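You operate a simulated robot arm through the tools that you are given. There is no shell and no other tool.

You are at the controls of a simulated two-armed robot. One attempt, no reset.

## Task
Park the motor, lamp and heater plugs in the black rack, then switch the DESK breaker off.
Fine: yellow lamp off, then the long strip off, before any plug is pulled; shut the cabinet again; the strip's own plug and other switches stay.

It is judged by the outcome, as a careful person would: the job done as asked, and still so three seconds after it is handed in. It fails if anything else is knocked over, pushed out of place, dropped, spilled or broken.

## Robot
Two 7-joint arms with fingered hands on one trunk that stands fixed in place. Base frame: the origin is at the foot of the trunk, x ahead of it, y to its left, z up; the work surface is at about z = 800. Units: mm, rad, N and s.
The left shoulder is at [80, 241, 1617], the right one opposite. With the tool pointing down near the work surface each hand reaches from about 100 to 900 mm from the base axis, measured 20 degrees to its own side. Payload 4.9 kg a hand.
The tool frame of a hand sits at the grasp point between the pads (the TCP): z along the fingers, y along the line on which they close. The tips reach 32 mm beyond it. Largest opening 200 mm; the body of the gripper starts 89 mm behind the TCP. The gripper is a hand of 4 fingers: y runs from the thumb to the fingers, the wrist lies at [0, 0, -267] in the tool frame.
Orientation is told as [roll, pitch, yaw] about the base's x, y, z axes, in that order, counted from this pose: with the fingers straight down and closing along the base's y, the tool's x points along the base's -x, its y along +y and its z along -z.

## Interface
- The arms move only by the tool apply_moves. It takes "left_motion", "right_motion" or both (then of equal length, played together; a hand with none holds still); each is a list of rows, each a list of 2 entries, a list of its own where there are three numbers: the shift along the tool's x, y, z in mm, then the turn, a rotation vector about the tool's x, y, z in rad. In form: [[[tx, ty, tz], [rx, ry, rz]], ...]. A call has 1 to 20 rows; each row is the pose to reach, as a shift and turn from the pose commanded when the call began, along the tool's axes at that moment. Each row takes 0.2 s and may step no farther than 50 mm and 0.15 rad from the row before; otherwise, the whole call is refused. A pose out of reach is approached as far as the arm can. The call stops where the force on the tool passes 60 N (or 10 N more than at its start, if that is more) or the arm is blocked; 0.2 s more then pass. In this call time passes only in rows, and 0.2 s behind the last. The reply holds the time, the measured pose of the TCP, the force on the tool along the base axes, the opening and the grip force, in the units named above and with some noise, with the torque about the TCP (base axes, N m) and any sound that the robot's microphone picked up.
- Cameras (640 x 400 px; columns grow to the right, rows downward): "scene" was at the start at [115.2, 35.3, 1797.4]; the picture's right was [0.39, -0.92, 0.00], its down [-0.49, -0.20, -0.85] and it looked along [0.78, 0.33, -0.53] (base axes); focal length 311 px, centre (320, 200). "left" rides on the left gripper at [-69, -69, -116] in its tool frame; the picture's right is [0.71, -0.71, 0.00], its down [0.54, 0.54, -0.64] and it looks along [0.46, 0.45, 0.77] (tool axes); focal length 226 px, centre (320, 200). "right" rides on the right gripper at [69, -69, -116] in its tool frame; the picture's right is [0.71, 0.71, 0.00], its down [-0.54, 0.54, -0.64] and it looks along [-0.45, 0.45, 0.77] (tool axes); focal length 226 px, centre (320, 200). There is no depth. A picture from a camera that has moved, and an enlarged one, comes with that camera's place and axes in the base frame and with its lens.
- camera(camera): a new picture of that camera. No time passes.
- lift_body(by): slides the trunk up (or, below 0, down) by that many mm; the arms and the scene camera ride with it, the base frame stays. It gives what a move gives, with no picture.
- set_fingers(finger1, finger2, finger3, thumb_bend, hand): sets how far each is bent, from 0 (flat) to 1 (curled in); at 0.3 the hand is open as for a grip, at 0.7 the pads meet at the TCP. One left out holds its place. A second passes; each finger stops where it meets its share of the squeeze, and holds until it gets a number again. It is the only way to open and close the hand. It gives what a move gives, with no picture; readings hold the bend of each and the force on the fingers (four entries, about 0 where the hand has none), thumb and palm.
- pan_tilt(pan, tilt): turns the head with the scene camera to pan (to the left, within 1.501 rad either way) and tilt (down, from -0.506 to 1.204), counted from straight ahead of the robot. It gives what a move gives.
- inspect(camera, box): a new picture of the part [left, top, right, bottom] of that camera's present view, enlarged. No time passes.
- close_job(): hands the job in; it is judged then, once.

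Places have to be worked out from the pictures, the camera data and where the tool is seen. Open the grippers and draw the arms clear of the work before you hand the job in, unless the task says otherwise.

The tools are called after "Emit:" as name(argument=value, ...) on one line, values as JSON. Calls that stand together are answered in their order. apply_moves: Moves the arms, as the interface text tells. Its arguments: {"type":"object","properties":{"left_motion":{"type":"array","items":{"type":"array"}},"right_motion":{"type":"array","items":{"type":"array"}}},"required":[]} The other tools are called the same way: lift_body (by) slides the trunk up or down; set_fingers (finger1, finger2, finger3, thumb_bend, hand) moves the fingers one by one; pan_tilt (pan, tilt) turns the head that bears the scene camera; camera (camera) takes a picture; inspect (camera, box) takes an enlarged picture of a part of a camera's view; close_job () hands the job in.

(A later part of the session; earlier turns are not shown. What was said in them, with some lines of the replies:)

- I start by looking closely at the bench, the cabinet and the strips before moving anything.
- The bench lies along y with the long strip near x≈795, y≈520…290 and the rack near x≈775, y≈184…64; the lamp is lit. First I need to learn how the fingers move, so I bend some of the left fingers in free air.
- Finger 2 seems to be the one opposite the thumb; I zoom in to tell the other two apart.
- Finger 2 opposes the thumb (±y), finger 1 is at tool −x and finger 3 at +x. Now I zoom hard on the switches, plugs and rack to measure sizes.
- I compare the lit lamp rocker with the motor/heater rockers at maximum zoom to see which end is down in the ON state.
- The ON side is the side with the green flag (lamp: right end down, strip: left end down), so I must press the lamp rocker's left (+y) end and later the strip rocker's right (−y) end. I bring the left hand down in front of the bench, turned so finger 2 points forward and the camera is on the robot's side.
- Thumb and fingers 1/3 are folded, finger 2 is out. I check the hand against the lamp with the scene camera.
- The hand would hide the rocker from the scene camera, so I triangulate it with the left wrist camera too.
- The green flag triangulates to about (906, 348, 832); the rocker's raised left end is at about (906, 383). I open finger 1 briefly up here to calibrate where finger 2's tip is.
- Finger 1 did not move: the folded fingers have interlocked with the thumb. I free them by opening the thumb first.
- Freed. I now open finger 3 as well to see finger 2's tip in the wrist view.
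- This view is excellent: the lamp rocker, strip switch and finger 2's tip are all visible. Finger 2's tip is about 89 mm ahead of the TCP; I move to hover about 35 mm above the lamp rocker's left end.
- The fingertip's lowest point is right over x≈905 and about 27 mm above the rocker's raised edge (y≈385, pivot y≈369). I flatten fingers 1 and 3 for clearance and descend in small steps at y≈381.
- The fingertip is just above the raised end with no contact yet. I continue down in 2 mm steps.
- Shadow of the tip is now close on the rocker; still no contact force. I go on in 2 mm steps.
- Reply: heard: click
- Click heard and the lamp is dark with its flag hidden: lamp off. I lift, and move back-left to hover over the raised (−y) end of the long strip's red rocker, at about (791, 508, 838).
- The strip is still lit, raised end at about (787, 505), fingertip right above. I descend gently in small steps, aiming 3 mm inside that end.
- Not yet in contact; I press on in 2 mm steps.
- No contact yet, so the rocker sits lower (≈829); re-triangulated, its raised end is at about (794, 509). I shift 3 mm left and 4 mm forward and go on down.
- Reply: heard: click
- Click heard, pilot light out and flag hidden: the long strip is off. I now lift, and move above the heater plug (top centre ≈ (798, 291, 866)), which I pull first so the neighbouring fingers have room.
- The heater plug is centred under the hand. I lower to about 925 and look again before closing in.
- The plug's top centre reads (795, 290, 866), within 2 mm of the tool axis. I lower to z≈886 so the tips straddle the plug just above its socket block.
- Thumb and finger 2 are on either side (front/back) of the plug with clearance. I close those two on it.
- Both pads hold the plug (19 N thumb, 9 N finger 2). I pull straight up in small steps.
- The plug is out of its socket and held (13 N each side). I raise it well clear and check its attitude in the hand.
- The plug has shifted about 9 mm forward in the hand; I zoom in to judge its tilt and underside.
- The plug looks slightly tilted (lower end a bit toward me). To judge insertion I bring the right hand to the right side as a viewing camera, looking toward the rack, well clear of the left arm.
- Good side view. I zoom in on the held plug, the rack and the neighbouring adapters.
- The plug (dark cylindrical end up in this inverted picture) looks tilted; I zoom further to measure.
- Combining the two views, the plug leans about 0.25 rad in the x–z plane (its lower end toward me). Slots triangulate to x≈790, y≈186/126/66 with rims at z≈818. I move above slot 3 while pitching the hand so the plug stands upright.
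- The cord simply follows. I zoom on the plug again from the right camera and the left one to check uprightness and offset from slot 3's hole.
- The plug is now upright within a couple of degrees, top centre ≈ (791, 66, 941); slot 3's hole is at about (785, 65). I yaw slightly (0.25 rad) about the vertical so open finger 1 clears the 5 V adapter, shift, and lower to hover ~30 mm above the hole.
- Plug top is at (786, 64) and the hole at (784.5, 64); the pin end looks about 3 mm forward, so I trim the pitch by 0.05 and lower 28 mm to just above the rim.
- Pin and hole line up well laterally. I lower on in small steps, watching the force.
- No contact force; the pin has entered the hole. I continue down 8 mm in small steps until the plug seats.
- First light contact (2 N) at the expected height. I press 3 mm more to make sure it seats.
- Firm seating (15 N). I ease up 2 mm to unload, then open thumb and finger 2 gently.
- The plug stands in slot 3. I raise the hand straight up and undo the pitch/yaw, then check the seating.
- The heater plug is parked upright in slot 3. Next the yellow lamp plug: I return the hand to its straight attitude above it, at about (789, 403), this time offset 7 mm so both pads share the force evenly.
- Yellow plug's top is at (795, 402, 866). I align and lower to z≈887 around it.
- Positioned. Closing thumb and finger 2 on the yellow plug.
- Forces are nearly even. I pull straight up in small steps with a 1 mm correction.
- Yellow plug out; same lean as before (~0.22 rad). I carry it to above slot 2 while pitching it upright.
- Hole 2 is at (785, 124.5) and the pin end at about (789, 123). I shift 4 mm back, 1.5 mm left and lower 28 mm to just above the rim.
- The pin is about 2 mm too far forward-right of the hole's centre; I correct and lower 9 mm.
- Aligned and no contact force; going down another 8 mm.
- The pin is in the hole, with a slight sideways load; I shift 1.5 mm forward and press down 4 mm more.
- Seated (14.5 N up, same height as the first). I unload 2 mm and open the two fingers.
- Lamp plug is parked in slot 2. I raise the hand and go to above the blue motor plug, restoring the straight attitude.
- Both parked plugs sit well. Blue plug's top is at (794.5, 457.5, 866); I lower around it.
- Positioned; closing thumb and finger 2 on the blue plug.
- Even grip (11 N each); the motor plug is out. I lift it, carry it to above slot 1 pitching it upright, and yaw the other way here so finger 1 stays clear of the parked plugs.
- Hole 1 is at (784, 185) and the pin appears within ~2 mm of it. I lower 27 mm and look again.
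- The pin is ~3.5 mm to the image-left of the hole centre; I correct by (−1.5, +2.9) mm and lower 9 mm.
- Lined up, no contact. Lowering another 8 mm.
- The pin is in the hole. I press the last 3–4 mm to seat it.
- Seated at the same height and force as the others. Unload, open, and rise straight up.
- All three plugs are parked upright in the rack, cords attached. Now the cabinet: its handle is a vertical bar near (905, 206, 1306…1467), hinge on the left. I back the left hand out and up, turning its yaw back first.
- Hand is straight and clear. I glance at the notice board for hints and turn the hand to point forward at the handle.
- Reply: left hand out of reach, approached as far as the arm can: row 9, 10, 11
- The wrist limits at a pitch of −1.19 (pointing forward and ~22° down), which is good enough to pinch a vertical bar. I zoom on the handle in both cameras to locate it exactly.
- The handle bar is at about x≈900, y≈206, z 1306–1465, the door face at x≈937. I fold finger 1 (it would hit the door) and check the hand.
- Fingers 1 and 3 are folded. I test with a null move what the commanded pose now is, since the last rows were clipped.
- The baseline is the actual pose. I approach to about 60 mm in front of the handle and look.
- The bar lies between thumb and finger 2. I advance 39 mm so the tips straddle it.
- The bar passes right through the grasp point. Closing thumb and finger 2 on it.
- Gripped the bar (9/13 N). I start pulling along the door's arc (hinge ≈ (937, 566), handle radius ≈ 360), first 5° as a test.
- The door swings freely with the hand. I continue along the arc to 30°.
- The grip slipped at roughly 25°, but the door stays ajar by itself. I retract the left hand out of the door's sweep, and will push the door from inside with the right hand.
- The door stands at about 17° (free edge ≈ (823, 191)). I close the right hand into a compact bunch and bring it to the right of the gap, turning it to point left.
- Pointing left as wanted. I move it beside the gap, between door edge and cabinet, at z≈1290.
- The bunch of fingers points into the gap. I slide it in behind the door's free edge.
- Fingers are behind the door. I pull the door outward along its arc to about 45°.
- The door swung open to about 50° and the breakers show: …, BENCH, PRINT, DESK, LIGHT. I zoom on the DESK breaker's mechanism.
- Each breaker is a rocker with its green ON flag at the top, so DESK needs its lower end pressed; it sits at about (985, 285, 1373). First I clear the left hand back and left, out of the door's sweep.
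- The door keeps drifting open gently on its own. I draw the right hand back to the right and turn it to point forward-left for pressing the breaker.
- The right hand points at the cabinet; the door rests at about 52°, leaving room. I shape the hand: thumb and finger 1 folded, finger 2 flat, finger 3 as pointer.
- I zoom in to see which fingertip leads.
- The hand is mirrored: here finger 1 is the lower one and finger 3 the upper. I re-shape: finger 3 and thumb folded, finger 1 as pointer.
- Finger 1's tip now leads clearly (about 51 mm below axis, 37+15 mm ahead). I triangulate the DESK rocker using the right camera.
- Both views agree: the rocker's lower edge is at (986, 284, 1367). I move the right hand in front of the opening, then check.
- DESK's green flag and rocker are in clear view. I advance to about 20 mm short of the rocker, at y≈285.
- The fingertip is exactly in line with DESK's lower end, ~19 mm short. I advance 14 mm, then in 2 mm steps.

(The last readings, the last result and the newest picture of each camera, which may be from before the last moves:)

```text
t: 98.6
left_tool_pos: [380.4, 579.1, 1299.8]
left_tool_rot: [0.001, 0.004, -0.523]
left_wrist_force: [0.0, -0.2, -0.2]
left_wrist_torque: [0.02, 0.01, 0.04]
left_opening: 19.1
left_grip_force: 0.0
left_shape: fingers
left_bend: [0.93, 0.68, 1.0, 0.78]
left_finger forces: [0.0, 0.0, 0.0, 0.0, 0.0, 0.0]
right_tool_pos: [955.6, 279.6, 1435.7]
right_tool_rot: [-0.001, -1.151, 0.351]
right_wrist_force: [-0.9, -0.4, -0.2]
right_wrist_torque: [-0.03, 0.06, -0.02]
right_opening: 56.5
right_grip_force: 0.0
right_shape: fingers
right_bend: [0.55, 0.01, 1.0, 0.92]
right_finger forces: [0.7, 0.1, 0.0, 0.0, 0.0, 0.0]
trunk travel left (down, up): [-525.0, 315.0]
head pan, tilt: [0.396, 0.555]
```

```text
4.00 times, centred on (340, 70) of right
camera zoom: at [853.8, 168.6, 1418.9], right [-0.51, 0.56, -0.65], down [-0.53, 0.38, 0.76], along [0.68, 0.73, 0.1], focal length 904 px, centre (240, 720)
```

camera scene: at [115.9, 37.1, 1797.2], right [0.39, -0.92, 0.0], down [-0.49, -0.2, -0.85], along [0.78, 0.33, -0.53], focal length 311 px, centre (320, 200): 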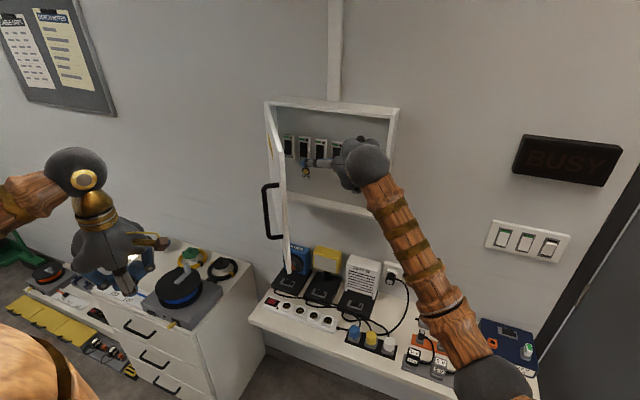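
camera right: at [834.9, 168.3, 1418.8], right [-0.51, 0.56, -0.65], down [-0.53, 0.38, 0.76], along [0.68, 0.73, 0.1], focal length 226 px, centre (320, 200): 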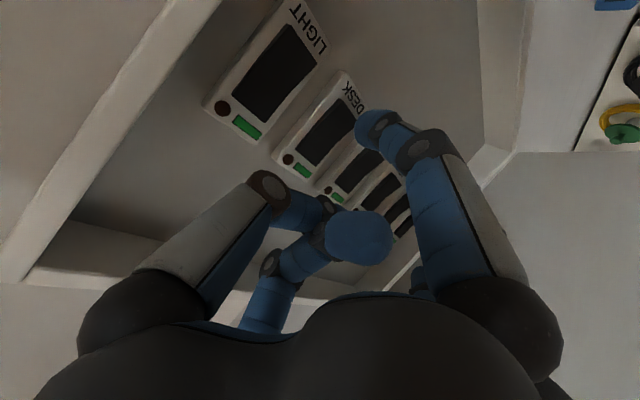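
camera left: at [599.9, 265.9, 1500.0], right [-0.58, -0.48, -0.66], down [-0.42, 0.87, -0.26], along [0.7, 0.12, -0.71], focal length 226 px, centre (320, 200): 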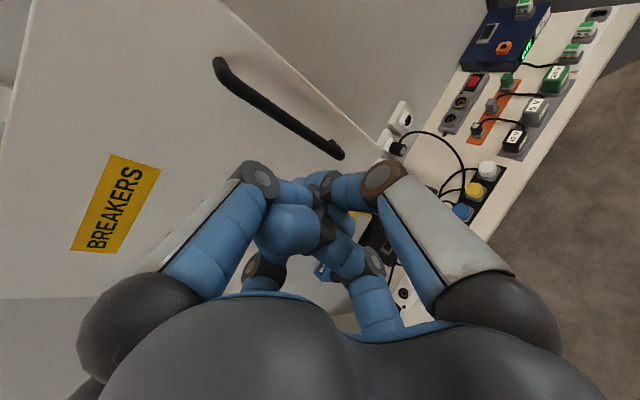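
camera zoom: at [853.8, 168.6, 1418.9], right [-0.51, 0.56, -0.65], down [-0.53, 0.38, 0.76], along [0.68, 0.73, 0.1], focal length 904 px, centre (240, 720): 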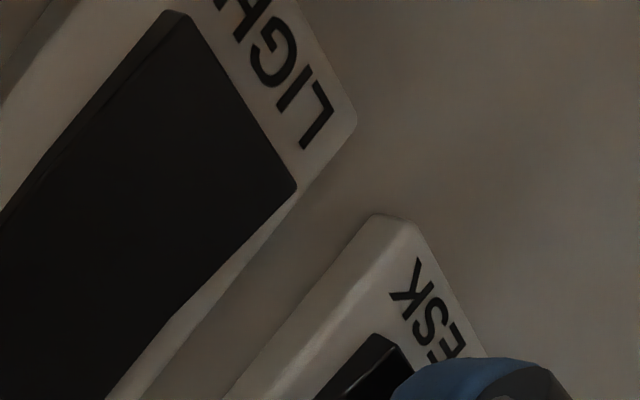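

First touch on the rocker's lower end (0.7 N). I press on in 2 mm steps until it clicks.

Emit:
apply_moves(right_motion=[[[-0.8, -0.7, 1.7], [0, 0, 0]], [[-1.5, -1.4, 3.4], [0, 0, 0]], [[-2.3, -2.1, 5.1], [0, 0, 0]], [[-3.1, -2.7, 6.9], [0, 0, 0]]])

Emit:
inspect(camera="right", box=[240, 20, 440, 170])

```text
t: 99.6
left_tool_pos: [379.2, 578.2, 1299.8]
left_tool_rot: [-0.001, 0.001, -0.524]
left_wrist_force: [0.3, 0.0, 0.2]
left_wrist_torque: [0.02, -0.03, 0.01]
left_opening: 19.4
left_grip_force: 0.0
left_shape: fingers
left_bend: [0.93, 0.68, 1.0, 0.78]
left_finger forces: [0.1, 0.1, 0.0, 0.0, 0.1, 0.0]
right_tool_pos: [960.5, 279.8, 1436.3]
right_tool_rot: [-0.002, -1.151, 0.353]
right_wrist_force: [-6.0, -1.4, 0.2]
right_wrist_torque: [-0.1, 0.44, -0.03]
right_opening: 57.7
right_grip_force: 3.0
right_shape: fingers
right_bend: [0.54, 0.01, 1.0, 0.92]
right_finger forces: [6.3, 0.0, 0.0, 0.0, 0.0, 0.0]
trunk travel left (down, up): [-525.0, 315.0]
head pan, tilt: [0.396, 0.555]
```

```text
2.67 times, centred on (340, 95) of right
camera zoom: at [860.2, 168.9, 1419.8], right [-0.51, 0.56, -0.65], down [-0.53, 0.38, 0.76], along [0.67, 0.73, 0.1], focal length 603 px, centre (267, 480)
```

zoom: 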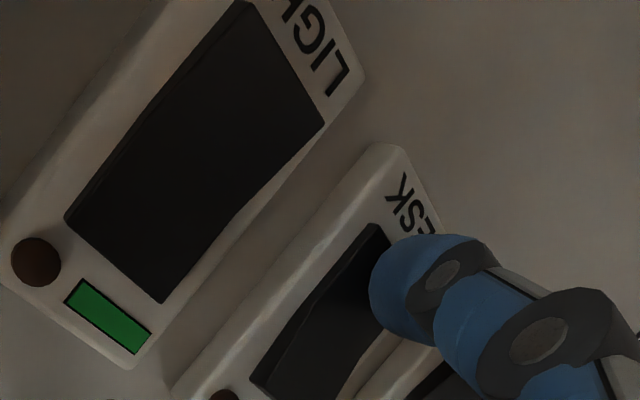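

No click yet at 6 N; I continue a little further.

Emit:
apply_moves(right_motion=[[[-0.8, -0.7, 1.7], [0, 0, 0]], [[-1.5, -1.4, 3.4], [0, 0, 0]], [[-2.3, -2.1, 5.1], [0, 0, 0]], [[-3.1, -2.7, 6.9], [0, 0, 0]]])

Emit:
camera(camera="right")

```text
t: 100.6
left_tool_pos: [376.1, 577.5, 1302.6]
left_tool_rot: [0.003, 0.001, -0.524]
left_wrist_force: [0.1, -0.3, 0.0]
left_wrist_torque: [0.01, 0.01, 0.05]
left_opening: 19.2
left_grip_force: 0.1
left_shape: fingers
left_bend: [0.93, 0.68, 1.0, 0.78]
left_finger forces: [0.1, 0.1, 0.0, 0.1, 0.1, 0.1]
right_tool_pos: [968.2, 279.1, 1438.4]
right_tool_rot: [-0.003, -1.152, 0.353]
right_wrist_force: [-20.0, -5.1, 1.9]
right_wrist_torque: [-0.28, 1.23, 0.04]
right_opening: 60.2
right_grip_force: 10.3
right_shape: fingers
right_bend: [0.52, 0.01, 1.0, 0.92]
right_finger forces: [19.7, 0.0, 0.0, 0.0, 0.0, 0.0]
trunk travel left (down, up): [-525.0, 315.0]
head pan, tilt: [0.396, 0.555]
```

```text
taken
camera right: at [865.4, 168.3, 1422.2], right [-0.51, 0.56, -0.65], down [-0.53, 0.38, 0.76], along [0.67, 0.73, 0.1], focal length 226 px, centre (320, 200)
```

right: 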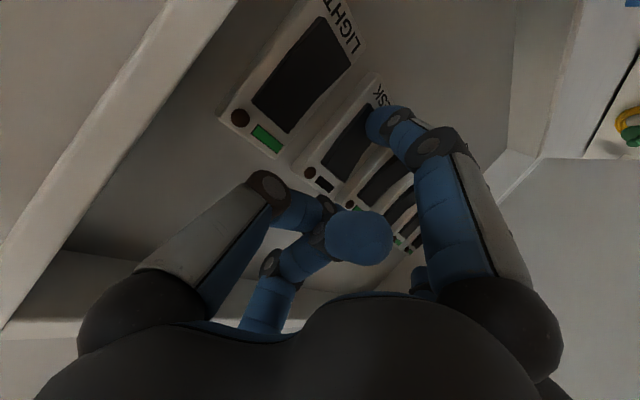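

DESK's flag now looks dark while LIGHT stays green. I zoom to confirm.

Emit:
inspect(camera="right", box=[280, 70, 440, 270])

Emit:
apply_moves(right_motion=[[[3.1, 2.7, -6.9], [0, 0, 0]], [[7.7, 6.9, -17.2], [0, 0, 0]], [[15.3, 13.7, -34.3], [0, 0, 0]]])

Emit:
camera(camera="right")

Emit:
inspect(camera="scene", box=[260, 90, 420, 230])

```text
2.00 times, centred on (360, 170) of right
camera zoom: at [865.4, 168.3, 1422.2], right [-0.51, 0.56, -0.65], down [-0.53, 0.38, 0.76], along [0.67, 0.73, 0.1], focal length 452 px, centre (240, 260)
```

zoom: 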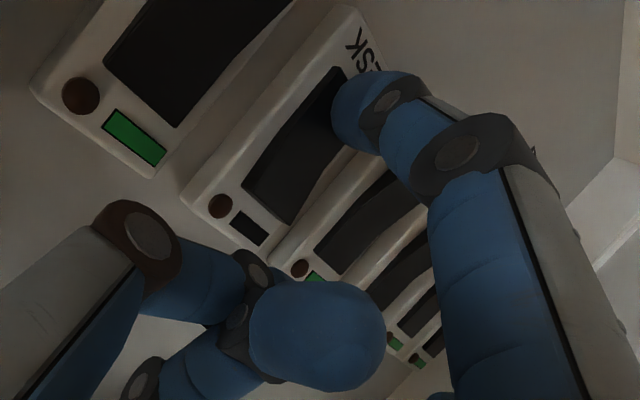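

```text
t: 101.4
left_tool_pos: [381.3, 577.9, 1300.5]
left_tool_rot: [0.002, 0.001, -0.524]
left_wrist_force: [-0.4, 0.2, 0.1]
left_wrist_torque: [-0.01, 0.01, 0.0]
left_opening: 19.5
left_grip_force: 0.1
left_shape: fingers
left_bend: [0.93, 0.68, 1.0, 0.78]
left_finger forces: [0.0, 0.1, 0.0, 0.0, 0.0, 0.0]
right_tool_pos: [930.0, 279.2, 1438.0]
right_tool_rot: [-0.001, -1.152, 0.35]
right_wrist_force: [-0.1, -0.2, -0.1]
right_wrist_torque: [0.0, 0.02, 0.02]
right_opening: 56.7
right_grip_force: 0.0
right_shape: fingers
right_bend: [0.55, 0.01, 1.0, 0.92]
right_finger forces: [0.1, 0.1, 0.0, 0.0, 0.0, 0.1]
trunk travel left (down, up): [-525.0, 315.0]
head pan, tilt: [0.396, 0.555]
```

```text
taken
camera right: at [828.9, 168.3, 1421.0], right [-0.51, 0.57, -0.65], down [-0.53, 0.38, 0.76], along [0.68, 0.73, 0.1], focal length 226 px, centre (320, 200)
```

right: 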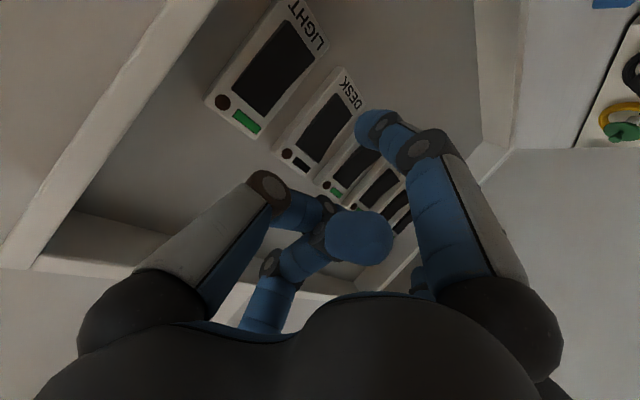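

```text
2.86 times, centred on (340, 160) of scene
camera zoom: at [112.9, 35.0, 1797.6], right [0.39, -0.92, 0.0], down [-0.48, -0.2, -0.85], along [0.78, 0.33, -0.53], focal length 889 px, centre (263, 314)
```

zoom: 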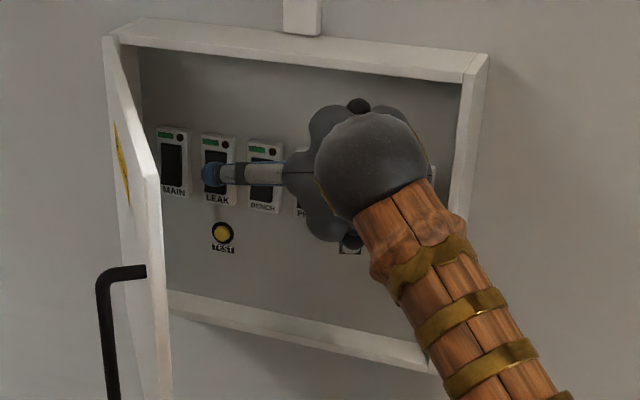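

DESK is off (flag hidden), the others still green. I withdraw the right hand the way it came.

Emit:
apply_moves(right_motion=[[[16.2, -6.3, -36.1], [0, 0, 0]], [[32.3, -12.6, -72.2], [0, 0, 0]], [[60.1, -26.2, -101], [0, 0, 0]], [[87.9, -39.9, -129.9], [0, 0, 0]], [[115.7, -53.5, -158.7], [0, 0, 0]], [[143.4, -67.1, -187.6], [0, 0, 0]], [[171.2, -80.8, -216.4], [0, 0, 0]], [[199, -94.4, -245.3], [0, 0, 0]], [[226.8, -108, -274.1], [0, 0, 0]]])

Emit:
camera(camera="scene")

Emit:
inspect(camera="scene", box=[260, 90, 420, 230])

```text
t: 103.4
left_tool_pos: [379.4, 577.0, 1300.8]
left_tool_rot: [0.001, 0.003, -0.524]
left_wrist_force: [-0.4, 0.3, 0.1]
left_wrist_torque: [-0.01, 0.0, 0.01]
left_opening: 19.5
left_grip_force: 0.1
left_shape: fingers
left_bend: [0.93, 0.68, 1.0, 0.78]
left_finger forces: [0.0, 0.0, 0.1, 0.0, 0.0, 0.0]
right_tool_pos: [645.2, 58.6, 1342.2]
right_tool_rot: [-0.003, -1.152, 0.352]
right_wrist_force: [-0.3, -0.3, 0.9]
right_wrist_torque: [-0.06, 0.01, 0.01]
right_opening: 56.5
right_grip_force: 0.0
right_shape: fingers
right_bend: [0.55, 0.01, 1.0, 0.92]
right_finger forces: [0.0, 0.1, 0.0, 0.1, 0.0, 0.0]
trunk travel left (down, up): [-525.0, 315.0]
head pan, tilt: [0.396, 0.555]
```

```text
taken
camera scene: at [112.8, 34.4, 1797.6], right [0.39, -0.92, 0.0], down [-0.48, -0.2, -0.85], along [0.78, 0.33, -0.53], focal length 311 px, centre (320, 200)
```

scene: 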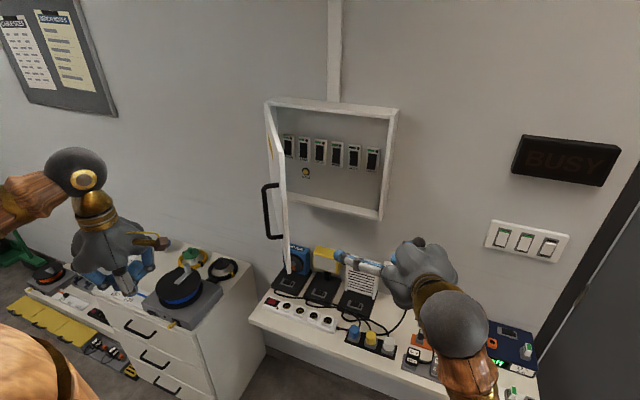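

```text
2.86 times, centred on (340, 160) of scene
camera zoom: at [112.8, 34.4, 1797.6], right [0.39, -0.92, 0.0], down [-0.48, -0.2, -0.85], along [0.78, 0.33, -0.53], focal length 889 px, centre (263, 314)
```

zoom: 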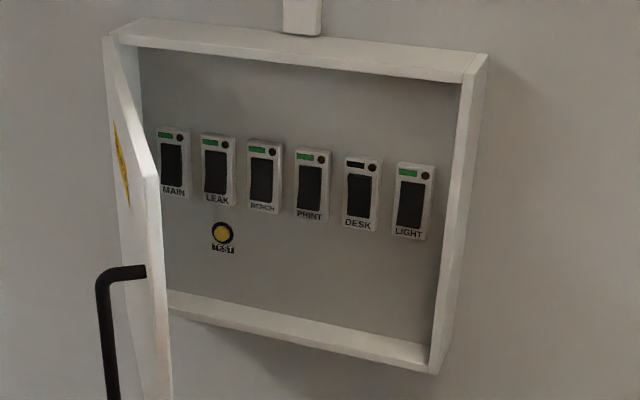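

Only DESK is off. Now I close the door with the left hand from outside: I turn it to point at the door's outer face.

Emit:
apply_moves(left_motion=[[[-32.7, 3.3, -5], [0.0155, -0.1369, 0.0253]], [[-65.5, 6.7, -10], [0.0311, -0.2738, 0.0507]], [[-98.2, 10, -15], [0.0466, -0.4107, 0.076]], [[-130.9, 13.3, -20], [0.0622, -0.5477, 0.1014]], [[-163.6, 16.6, -25], [0.0777, -0.6846, 0.1267]], [[-196.4, 20, -30], [0.0932, -0.8215, 0.152]], [[-229.1, 23.3, -35], [0.1088, -0.9584, 0.1774]], [[-261.8, 26.6, -40], [0.1243, -1.0953, 0.2027]]])

Emit:
camera(camera="scene")

Emit:
camera(camera="left")

```text
t: 105.2
left_tool_pos: [621.8, 472.0, 1339.2]
left_tool_rot: [-0.002, -1.1, -0.745]
left_wrist_force: [-0.4, 0.2, -0.1]
left_wrist_torque: [0.01, -0.02, 0.0]
left_opening: 19.1
left_grip_force: 0.0
left_shape: fingers
left_bend: [0.93, 0.68, 1.0, 0.78]
left_finger forces: [0.0, 0.0, 0.0, 0.1, 0.0, 0.0]
right_tool_pos: [648.5, 60.7, 1339.4]
right_tool_rot: [0.0, -1.15, 0.352]
right_wrist_force: [-0.1, 0.6, 0.7]
right_wrist_torque: [0.05, 0.02, -0.02]
right_opening: 56.4
right_grip_force: 0.0
right_shape: fingers
right_bend: [0.55, 0.01, 1.0, 0.92]
right_finger forces: [0.1, 0.1, 0.1, 0.0, 0.0, 0.0]
trunk travel left (down, up): [-525.0, 315.0]
head pan, tilt: [0.396, 0.555]
```

```text
taken
camera scene: at [116.8, 35.3, 1797.3], right [0.39, -0.92, 0.0], down [-0.49, -0.2, -0.85], along [0.78, 0.33, -0.53], focal length 311 px, centre (320, 200)
```

scene: 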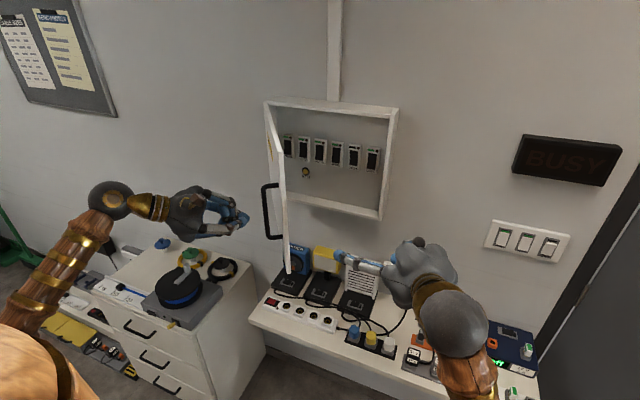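

```text
taken
camera left: at [523.0, 470.8, 1454.1], right [-0.72, -0.3, -0.63], down [-0.23, 0.95, -0.19], along [0.66, 0.01, -0.75], focal length 226 px, centre (320, 200)
```

left: 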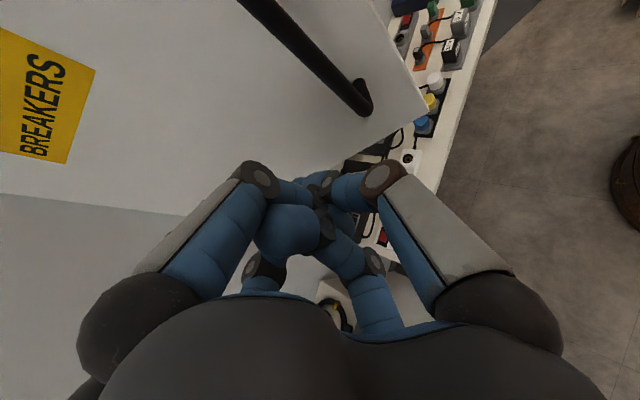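

The hand points at the outer face beside the handle. I push the door slowly along its arc to about 30°.

Emit:
apply_moves(left_motion=[[[-30.6, 2.4, 27], [0, 0, 0]], [[-59.4, 4, 50.6], [0, 0, 0]], [[-69.5, 0.3, 70.6], [-0.0419, 0, -0.0213]], [[-79.1, -3.4, 89.3], [-0.0864, 0, -0.044]], [[-88.9, -6.5, 108.6], [-0.131, 0, -0.0667]], [[-96.6, -5.9, 123.7], [-0.1604, 0, -0.0816]], [[-104.1, -5.5, 138.5], [-0.1907, 0, -0.0971]], [[-111.5, -4, 153], [-0.2201, 0, -0.112]]])

Emit:
camera(camera="scene")

Emit:
camera(camera="left")

```text
t: 107.0
left_tool_pos: [756.8, 341.1, 1369.6]
left_tool_rot: [-0.001, -1.099, -0.501]
left_wrist_force: [-0.1, 1.0, -0.1]
left_wrist_torque: [0.0, -0.01, -0.01]
left_opening: 19.0
left_grip_force: 0.0
left_shape: fingers
left_bend: [0.93, 0.68, 1.0, 0.78]
left_finger forces: [0.0, 0.1, 0.0, 0.0, 0.1, 0.1]
right_tool_pos: [647.3, 59.3, 1341.7]
right_tool_rot: [0.0, -1.15, 0.349]
right_wrist_force: [0.7, 0.6, -0.2]
right_wrist_torque: [0.06, 0.0, 0.01]
right_opening: 56.6
right_grip_force: 0.1
right_shape: fingers
right_bend: [0.55, 0.01, 1.0, 0.92]
right_finger forces: [0.0, 0.0, 0.1, 0.0, 0.1, 0.0]
trunk travel left (down, up): [-525.0, 315.0]
head pan, tilt: [0.396, 0.555]
```

```text
taken
camera scene: at [116.5, 34.4, 1797.3], right [0.39, -0.92, 0.0], down [-0.49, -0.2, -0.85], along [0.78, 0.33, -0.53], focal length 311 px, centre (320, 200)
```

scene: 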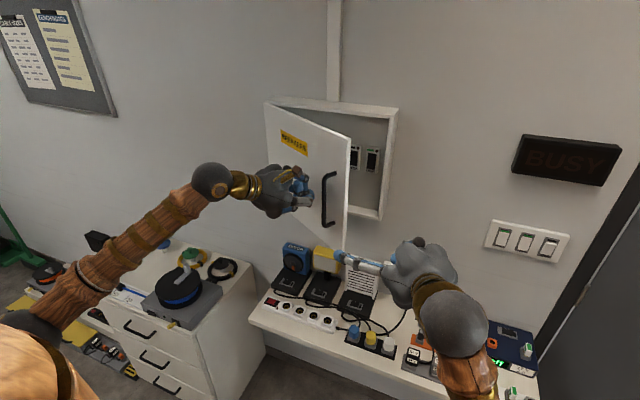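

```text
taken
camera left: at [661.2, 314.8, 1484.6], right [-0.62, -0.46, -0.63], down [-0.46, 0.87, -0.19], along [0.63, 0.17, -0.75], focal length 226 px, centre (320, 200)
```

left: 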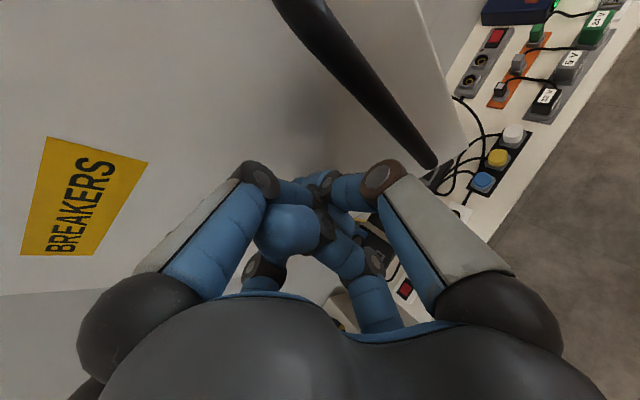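

The door follows; now at about 30°. I push on more slowly to nearly closed.

Emit:
apply_moves(left_motion=[[[-5.4, 1.3, 10.7], [-0.0223, 0, -0.0113]], [[-10.8, 2.6, 21.3], [-0.0446, 0, -0.0227]], [[-16.4, 2.8, 32.2], [-0.0668, 0, -0.034]], [[-21.9, 2.9, 43.1], [-0.0891, 0, -0.0454]], [[-27.4, 4.1, 53.9], [-0.1114, 0, -0.0567]], [[-32.9, 5.3, 64.6], [-0.1337, 0, -0.068]], [[-38.3, 7.7, 75.3], [-0.156, 0, -0.0794]], [[-43.7, 10, 85.9], [-0.1782, 0, -0.0907]], [[-46.9, 11.9, 92.2], [-0.1916, 0, -0.0975]], [[-50.1, 13.7, 98.4], [-0.205, 0, -0.1043]], [[-53.2, 16.2, 104.6], [-0.2139, 0, -0.1089]], [[-56.3, 18.6, 110.7], [-0.2228, 0, -0.1134]], [[-58.4, 20, 114.8], [-0.2362, 0, -0.1202]], [[-60.5, 21.5, 118.8], [-0.2495, 0, -0.127]]])

Emit:
camera(camera="scene")

Emit:
camera(camera="left")

```text
t: 110.0
left_tool_pos: [883.7, 295.7, 1368.9]
left_tool_rot: [0.001, -1.098, -0.225]
left_wrist_force: [-0.7, 0.5, 0.6]
left_wrist_torque: [0.0, 0.01, 0.03]
left_opening: 19.3
left_grip_force: 0.2
left_shape: fingers
left_bend: [0.93, 0.68, 1.0, 0.78]
left_finger forces: [0.0, 0.0, 0.0, 0.1, 0.0, 0.0]
right_tool_pos: [647.7, 59.6, 1341.0]
right_tool_rot: [-0.001, -1.149, 0.35]
right_wrist_force: [0.0, -0.1, 0.5]
right_wrist_torque: [-0.04, -0.02, 0.01]
right_opening: 56.6
right_grip_force: 0.0
right_shape: fingers
right_bend: [0.55, 0.01, 1.0, 0.92]
right_finger forces: [0.0, 0.1, 0.0, 0.0, 0.0, 0.0]
trunk travel left (down, up): [-525.0, 315.0]
head pan, tilt: [0.396, 0.555]
```

```text
taken
camera scene: at [115.5, 35.0, 1797.3], right [0.39, -0.92, 0.0], down [-0.49, -0.2, -0.85], along [0.78, 0.33, -0.53], focal length 311 px, centre (320, 200)
```

scene: 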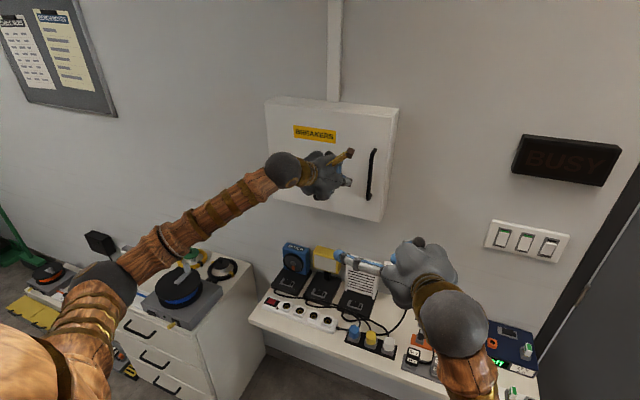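

```text
taken
camera left: at [798.8, 244.4, 1484.5], right [-0.47, -0.62, -0.63], down [-0.68, 0.71, -0.19], along [0.56, 0.34, -0.75], focal length 226 px, centre (320, 200)
```

left: 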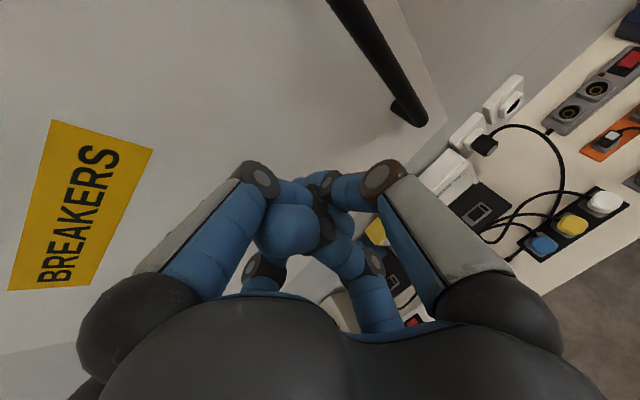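

The door looks shut. I press on gently until I feel a firm stop, and inspect its edge.

Emit:
apply_moves(left_motion=[[[-1.3, 0.7, 3.1], [0, 0, 0]], [[-2.7, 1.3, 6.2], [0, 0, 0]], [[-4, 2, 9.3], [0, 0, 0]], [[-5.4, 2.6, 12.4], [0, 0, 0]]])

Emit:
inspect(camera="scene", box=[250, 80, 420, 230])

```text
t: 111.0
left_tool_pos: [897.4, 294.1, 1368.1]
left_tool_rot: [0.001, -1.098, -0.224]
left_wrist_force: [0.3, 0.0, 0.0]
left_wrist_torque: [0.0, 0.04, 0.01]
left_opening: 19.2
left_grip_force: 0.0
left_shape: fingers
left_bend: [0.93, 0.68, 1.0, 0.78]
left_finger forces: [0.0, 0.1, 0.0, 0.0, 0.0, 0.1]
right_tool_pos: [647.0, 60.0, 1340.8]
right_tool_rot: [-0.003, -1.152, 0.35]
right_wrist_force: [1.0, 0.4, -0.3]
right_wrist_torque: [0.03, -0.01, 0.04]
right_opening: 56.5
right_grip_force: 0.0
right_shape: fingers
right_bend: [0.55, 0.01, 1.0, 0.92]
right_finger forces: [0.0, 0.0, 0.0, 0.0, 0.0, 0.0]
trunk travel left (down, up): [-525.0, 315.0]
head pan, tilt: [0.396, 0.555]
```

```text
2.67 times, centred on (335, 155) of scene
camera zoom: at [115.3, 35.2, 1797.3], right [0.39, -0.92, 0.0], down [-0.49, -0.2, -0.85], along [0.78, 0.33, -0.53], focal length 830 px, centre (280, 320)
```

zoom: 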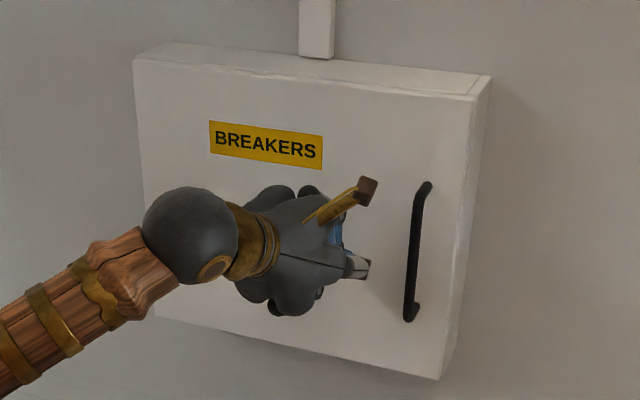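

The door's corners and handle match the initial closed picture exactly. I give it a light confirming press.

Emit:
apply_moves(left_motion=[[[-0.9, 0.4, 2.1], [0, 0, 0]], [[-1.7, 0.9, 4.1], [0, 0, 0]], [[-2.6, 1.3, 6.2], [0, 0, 0]], [[-3.5, 1.7, 8.3], [0, 0, 0]]])

```text
t: 112.0
left_tool_pos: [907.0, 293.4, 1367.2]
left_tool_rot: [0.001, -1.097, -0.224]
left_wrist_force: [-0.1, -0.4, -0.6]
left_wrist_torque: [-0.01, 0.0, -0.01]
left_opening: 19.3
left_grip_force: 0.1
left_shape: fingers
left_bend: [0.93, 0.68, 1.0, 0.78]
left_finger forces: [0.0, 0.0, 0.0, 0.0, 0.0, 0.1]
right_tool_pos: [646.5, 59.6, 1341.0]
right_tool_rot: [0.0, -1.151, 0.349]
right_wrist_force: [-0.6, -0.4, 0.1]
right_wrist_torque: [0.0, 0.0, 0.01]
right_opening: 56.8
right_grip_force: 0.0
right_shape: fingers
right_bend: [0.55, 0.01, 1.0, 0.92]
right_finger forces: [0.1, 0.0, 0.1, 0.0, 0.0, 0.0]
trunk travel left (down, up): [-525.0, 315.0]
head pan, tilt: [0.396, 0.555]
```

Emit:
apply_moves(left_motion=[[[-0.9, 0.4, 2.1], [0, 0, 0]], [[-1.7, 0.9, 4.1], [0, 0, 0]], [[-2.6, 1.3, 6.2], [0, 0, 0]], [[-3.5, 1.7, 8.3], [0, 0, 0]], [[-4.4, 2.2, 10.4], [0, 0, 0]]])

Emit:
camera(camera="left")

```text
t: 113.2
left_tool_pos: [911.0, 296.6, 1372.3]
left_tool_rot: [0.002, -1.102, -0.223]
left_wrist_force: [-31.3, 5.2, 1.0]
left_wrist_torque: [0.08, 0.43, 0.29]
left_opening: 19.8
left_grip_force: 25.3
left_shape: fingers
left_bend: [0.93, 0.72, 1.0, 0.78]
left_finger forces: [0.1, 51.5, 0.2, 0.0, 0.0, 0.0]
right_tool_pos: [640.6, 60.7, 1343.9]
right_tool_rot: [-0.006, -1.154, 0.357]
right_wrist_force: [0.2, 0.2, 0.1]
right_wrist_torque: [0.01, 0.02, 0.01]
right_opening: 56.3
right_grip_force: 0.1
right_shape: fingers
right_bend: [0.55, 0.01, 1.0, 0.92]
right_finger forces: [0.0, 0.0, 0.1, 0.0, 0.1, 0.0]
trunk travel left (down, up): [-525.0, 315.0]
head pan, tilt: [0.396, 0.555]
```

```text
taken
camera left: at [825.5, 244.8, 1486.0], right [-0.47, -0.62, -0.63], down [-0.68, 0.71, -0.19], along [0.57, 0.34, -0.75], focal length 226 px, centre (320, 200)
```

left: 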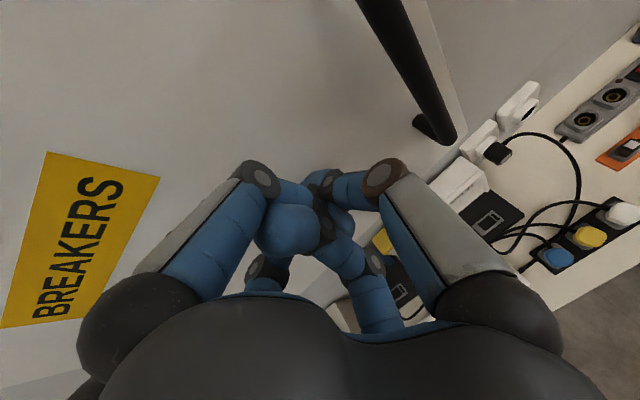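

Firm stop at 31 N: the door is fully shut. I back the left hand straight off and check that the door stays closed.

Emit:
apply_moves(left_motion=[[[4.4, -2.2, -8.7], [0, 0, 0]], [[22, -11, -43], [0, 0, 0]], [[42, -21, -83], [0, 0, 0]], [[64, -32, -126], [0, 0, 0]], [[88.5, -44.2, -173.8], [0, 0, 0]]])

Emit:
inspect(camera="scene", box=[250, 80, 420, 230])

```text
refused: row 5 steps farther than a row can; nothing moved
```

```text
2.67 times, centred on (335, 155) of scene
camera zoom: at [106.3, 36.7, 1797.9], right [0.39, -0.92, 0.0], down [-0.48, -0.2, -0.85], along [0.79, 0.33, -0.52], focal length 830 px, centre (280, 320)
```

zoom: 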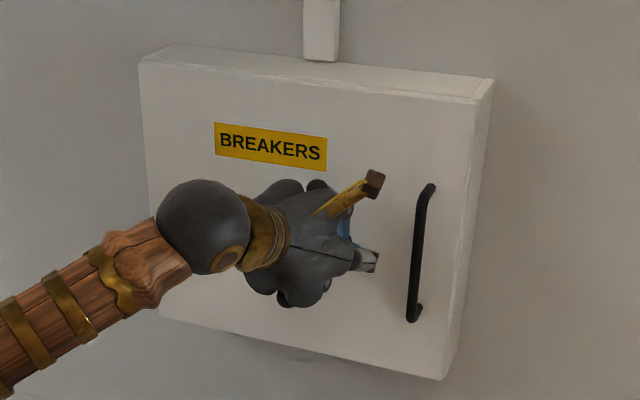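

One row was a touch too long; I resend the retreat with smaller rows.

Emit:
apply_moves(left_motion=[[[4.4, -2.2, -8.7], [0, 0, 0]], [[20, -10, -39], [0, 0, 0]], [[38, -19, -75], [0, 0, 0]], [[56, -28, -110], [0, 0, 0]], [[73, -36.5, -143], [0, 0, 0]], [[88.5, -44.2, -173.8], [0, 0, 0]]])

Emit:
inspect(camera="scene", box=[250, 80, 420, 230])

```text
t: 114.6
left_tool_pos: [714.5, 294.7, 1369.1]
left_tool_rot: [0.002, -1.101, -0.224]
left_wrist_force: [-1.0, -0.4, -0.5]
left_wrist_torque: [0.02, -0.01, 0.01]
left_opening: 19.2
left_grip_force: 0.0
left_shape: fingers
left_bend: [0.93, 0.68, 1.0, 0.78]
left_finger forces: [0.1, 0.0, 0.0, 0.0, 0.0, 0.0]
right_tool_pos: [643.5, 61.3, 1343.5]
right_tool_rot: [-0.002, -1.151, 0.355]
right_wrist_force: [-0.3, 0.1, 0.5]
right_wrist_torque: [0.0, -0.02, 0.01]
right_opening: 56.5
right_grip_force: 0.1
right_shape: fingers
right_bend: [0.55, 0.01, 1.0, 0.92]
right_finger forces: [0.0, 0.0, 0.0, 0.0, 0.1, 0.1]
trunk travel left (down, up): [-525.0, 315.0]
head pan, tilt: [0.396, 0.555]
```

```text
2.67 times, centred on (335, 155) of scene
camera zoom: at [111.5, 36.1, 1797.6], right [0.39, -0.92, 0.0], down [-0.48, -0.2, -0.85], along [0.79, 0.33, -0.53], focal length 830 px, centre (280, 320)
```

zoom: 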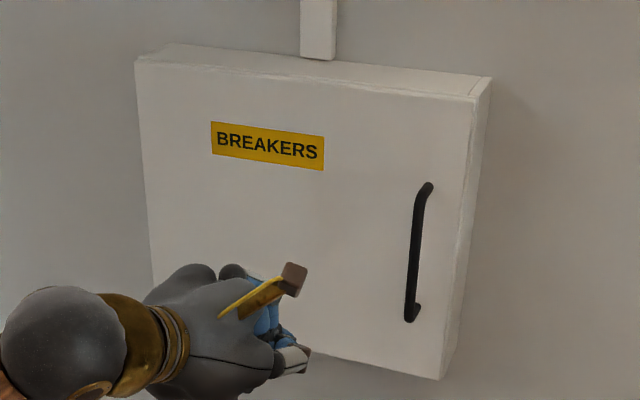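

The door stays shut. I bring both arms back clear of the work, hands pointing down.

Emit:
apply_moves(left_motion=[[[0.8, 9.3, -23.6], [0, 0.1375, 0]], [[1.5, 18.5, -47.1], [0, 0.275, 0]], [[2.3, 27.8, -70.7], [0, 0.4125, 0]], [[3, 37.1, -94.2], [0, 0.55, 0]], [[3.8, 46.3, -117.8], [0, 0.6875, 0]], [[4.5, 55.6, -141.3], [0, 0.825, 0]], [[5.3, 64.8, -164.9], [0, 0.9625, 0]], [[6, 74.1, -188.4], [0, 1.1, 0]]], right_motion=[[[1.1, -21.2, -20.2], [0, 0.1437, 0]], [[2.2, -42.4, -40.5], [0, 0.2875, 0]], [[3.3, -63.5, -60.7], [0, 0.4312, 0]], [[4.5, -84.7, -80.9], [0, 0.575, 0]], [[5.6, -105.9, -101.1], [0, 0.7187, 0]], [[6.7, -127.1, -121.4], [0, 0.8625, 0]], [[7.8, -148.2, -141.6], [0, 1.0062, 0]], [[8.9, -169.4, -161.8], [0, 1.15, 0]]])

Emit:
set_fingers(hand="left", thumb_bend=0.3, finger2=0.3)

Emit:
set_fingers(hand="left", finger1=0.3, finger3=0.3)

Emit:
set_fingers(hand="right", finger1=0.3, finger2=0.3, thumb_bend=0.3)

Emit:
set_fingers(hand="right", finger3=0.3)

Emit:
camera(camera="scene")

```text
t: 116.4
left_tool_pos: [566.2, 402.1, 1447.5]
left_tool_rot: [0.002, 0.004, -0.225]
left_wrist_force: [-0.8, 0.3, 1.2]
left_wrist_torque: [0.03, 0.04, -0.01]
left_opening: 19.4
left_grip_force: 0.1
left_shape: fingers
left_bend: [0.93, 0.68, 1.0, 0.78]
left_finger forces: [0.0, 0.0, 0.0, 0.0, 0.0, 0.1]
right_tool_pos: [560.7, -151.2, 1398.4]
right_tool_rot: [-0.001, 0.002, 0.35]
right_wrist_force: [-0.7, -0.2, -0.7]
right_wrist_torque: [0.04, 0.01, 0.0]
right_opening: 56.4
right_grip_force: 0.1
right_shape: fingers
right_bend: [0.55, 0.01, 1.0, 0.92]
right_finger forces: [0.0, 0.0, 0.1, 0.0, 0.0, 0.0]
trunk travel left (down, up): [-525.0, 315.0]
head pan, tilt: [0.396, 0.555]
```

```text
t: 117.4
left_tool_pos: [568.3, 404.6, 1448.6]
left_tool_rot: [0.0, 0.002, -0.222]
left_wrist_force: [-0.5, 1.7, -0.5]
left_wrist_torque: [0.03, 0.0, 0.0]
left_opening: 103.0
left_grip_force: 0.1
left_shape: fingers
left_bend: [0.93, 0.3, 1.0, 0.3]
left_finger forces: [0.0, 0.1, 0.1, 0.0, 0.1, 0.0]
right_tool_pos: [563.0, -149.4, 1398.6]
right_tool_rot: [0.0, 0.0, 0.35]
right_wrist_force: [-0.5, 0.1, -0.5]
right_wrist_torque: [-0.01, 0.01, 0.0]
right_opening: 56.6
right_grip_force: 0.0
right_shape: fingers
right_bend: [0.55, 0.01, 1.0, 0.92]
right_finger forces: [0.1, 0.0, 0.0, 0.1, 0.0, 0.1]
trunk travel left (down, up): [-525.0, 315.0]
head pan, tilt: [0.396, 0.555]
```

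```text
t: 118.4
left_tool_pos: [567.9, 404.2, 1447.3]
left_tool_rot: [0.001, 0.002, -0.222]
left_wrist_force: [0.3, 0.1, 0.6]
left_wrist_torque: [0.0, 0.02, 0.0]
left_opening: 139.8
left_grip_force: 0.1
left_shape: fingers
left_bend: [0.3, 0.3, 0.3, 0.3]
left_finger forces: [0.0, 0.0, 0.0, 0.0, 0.0, 0.0]
right_tool_pos: [562.4, -150.1, 1398.5]
right_tool_rot: [-0.001, 0.0, 0.351]
right_wrist_force: [-0.1, -0.3, -0.4]
right_wrist_torque: [0.06, 0.02, 0.0]
right_opening: 56.7
right_grip_force: 0.0
right_shape: fingers
right_bend: [0.55, 0.01, 1.0, 0.92]
right_finger forces: [0.0, 0.1, 0.1, 0.0, 0.1, 0.0]
trunk travel left (down, up): [-525.0, 315.0]
head pan, tilt: [0.396, 0.555]
```

```text
t: 119.4
left_tool_pos: [568.1, 404.3, 1447.9]
left_tool_rot: [0.0, 0.001, -0.221]
left_wrist_force: [-0.3, 1.0, -0.3]
left_wrist_torque: [0.0, -0.02, -0.01]
left_opening: 140.0
left_grip_force: 0.0
left_shape: fingers
left_bend: [0.3, 0.3, 0.3, 0.3]
left_finger forces: [0.1, 0.0, 0.1, 0.0, 0.0, 0.1]
right_tool_pos: [562.2, -150.8, 1398.8]
right_tool_rot: [0.0, 0.0, 0.351]
right_wrist_force: [-0.1, 0.6, -0.4]
right_wrist_torque: [0.0, -0.02, -0.02]
right_opening: 139.7
right_grip_force: 0.1
right_shape: fingers
right_bend: [0.3, 0.3, 1.0, 0.3]
right_finger forces: [0.1, 0.0, 0.0, 0.0, 0.0, 0.0]
trunk travel left (down, up): [-525.0, 315.0]
head pan, tilt: [0.396, 0.555]
```

```text
t: 120.4
left_tool_pos: [569.6, 404.0, 1447.5]
left_tool_rot: [0.001, 0.0, -0.222]
left_wrist_force: [-0.2, 0.0, 0.6]
left_wrist_torque: [0.03, -0.02, -0.01]
left_opening: 139.7
left_grip_force: 0.1
left_shape: fingers
left_bend: [0.3, 0.3, 0.3, 0.3]
left_finger forces: [0.1, 0.0, 0.0, 0.0, 0.0, 0.0]
right_tool_pos: [563.0, -149.4, 1398.4]
right_tool_rot: [-0.002, -0.001, 0.351]
right_wrist_force: [0.4, 0.3, -0.2]
right_wrist_torque: [0.0, 0.01, -0.02]
right_opening: 139.7
right_grip_force: 0.2
right_shape: fingers
right_bend: [0.3, 0.3, 0.3, 0.3]
right_finger forces: [0.0, 0.1, 0.0, 0.1, 0.0, 0.0]
trunk travel left (down, up): [-525.0, 315.0]
head pan, tilt: [0.396, 0.555]
```

```text
taken
camera scene: at [115.1, 35.2, 1797.4], right [0.39, -0.92, 0.0], down [-0.49, -0.2, -0.85], along [0.78, 0.33, -0.53], focal length 311 px, centre (320, 200)
```

scene: 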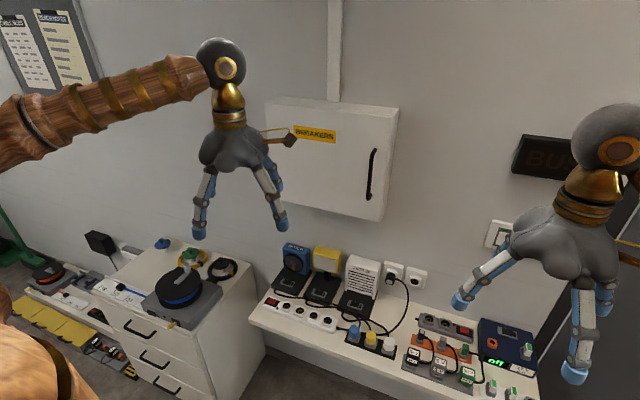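

Both hands are open and clear. A last look at the rack, strip, lamp and cabinet before handing in.

Emit:
inspect(camera="scene", box=[250, 235, 426, 365])

Emit:
inspect(camera="scene", box=[380, 290, 560, 400])

Emit:
inspect(camera="scene", box=[250, 80, 420, 230])

Emit:
inspect(camera="scene", box=[336, 305, 416, 365])

```text
3.08 times, centred on (338, 300) of scene
camera zoom: at [115.1, 35.2, 1797.4], right [0.39, -0.92, 0.0], down [-0.49, -0.2, -0.85], along [0.78, 0.33, -0.53], focal length 957 px, centre (265, -108)
```

zoom: 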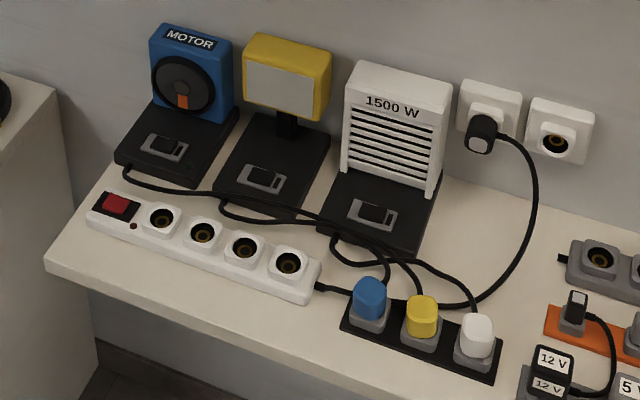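

```text
3.56 times, centred on (470, 345) of scene
camera zoom: at [115.1, 35.2, 1797.4], right [0.39, -0.92, 0.0], down [-0.49, -0.2, -0.85], along [0.78, 0.33, -0.53], focal length 1106 px, centre (-213, -316)
```

zoom: 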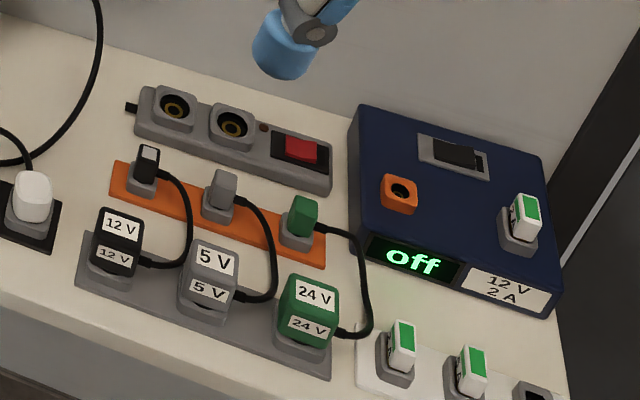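

```text
2.67 times, centred on (335, 155) of scene
camera zoom: at [115.1, 35.2, 1797.4], right [0.39, -0.92, 0.0], down [-0.49, -0.2, -0.85], along [0.78, 0.33, -0.53], focal length 830 px, centre (280, 320)
```

zoom: 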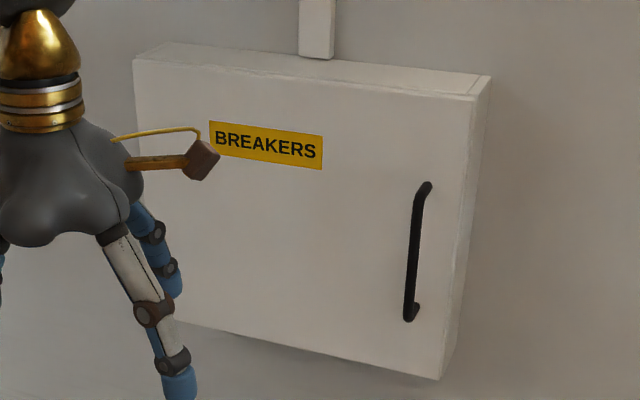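

```text
6.67 times, centred on (376, 335) of scene
camera zoom: at [115.1, 35.2, 1797.4], right [0.39, -0.92, 0.0], down [-0.49, -0.2, -0.85], along [0.78, 0.33, -0.53], focal length 2074 px, centre (-53, -700)
```

zoom: 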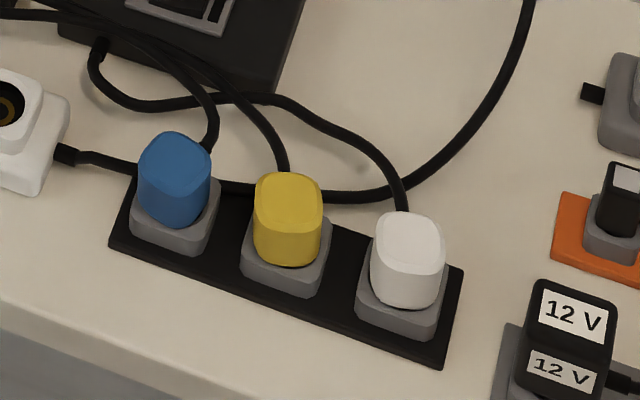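

Everything is as asked: lamp and strip off, the three plugs parked, DESK off, cabinet shut, the strip's own plug and other switches untouched, arms clear and hands open. I hand the job in.

Emit:
close_job()

```text
The job is handed in.
```

The job is done and handed in. I switched the yellow lamp off first, then the long strip, and only then pulled the plugs.

- **Rack:** the motor, lamp and heater plugs stand in the black rack, left to right.
- **Breaker:** DESK is off. The other five breakers still showed their green flags when I last looked, before shutting the cabinet.
- **Cabinet:** the door is shut. I pressed it home and it stayed closed after I let go.
- **Left alone:** the strip's own plug is still in the wall socket. The other switches and adapters I checked on the bench look unmoved.

The first pull on the door slipped off the handle at about 25°, so I opened it the rest of the way from the inside edge. The DESK breaker gave no audible click, but its flag went dark and stayed dark after I released it. Both hands are open and clear of the bench.
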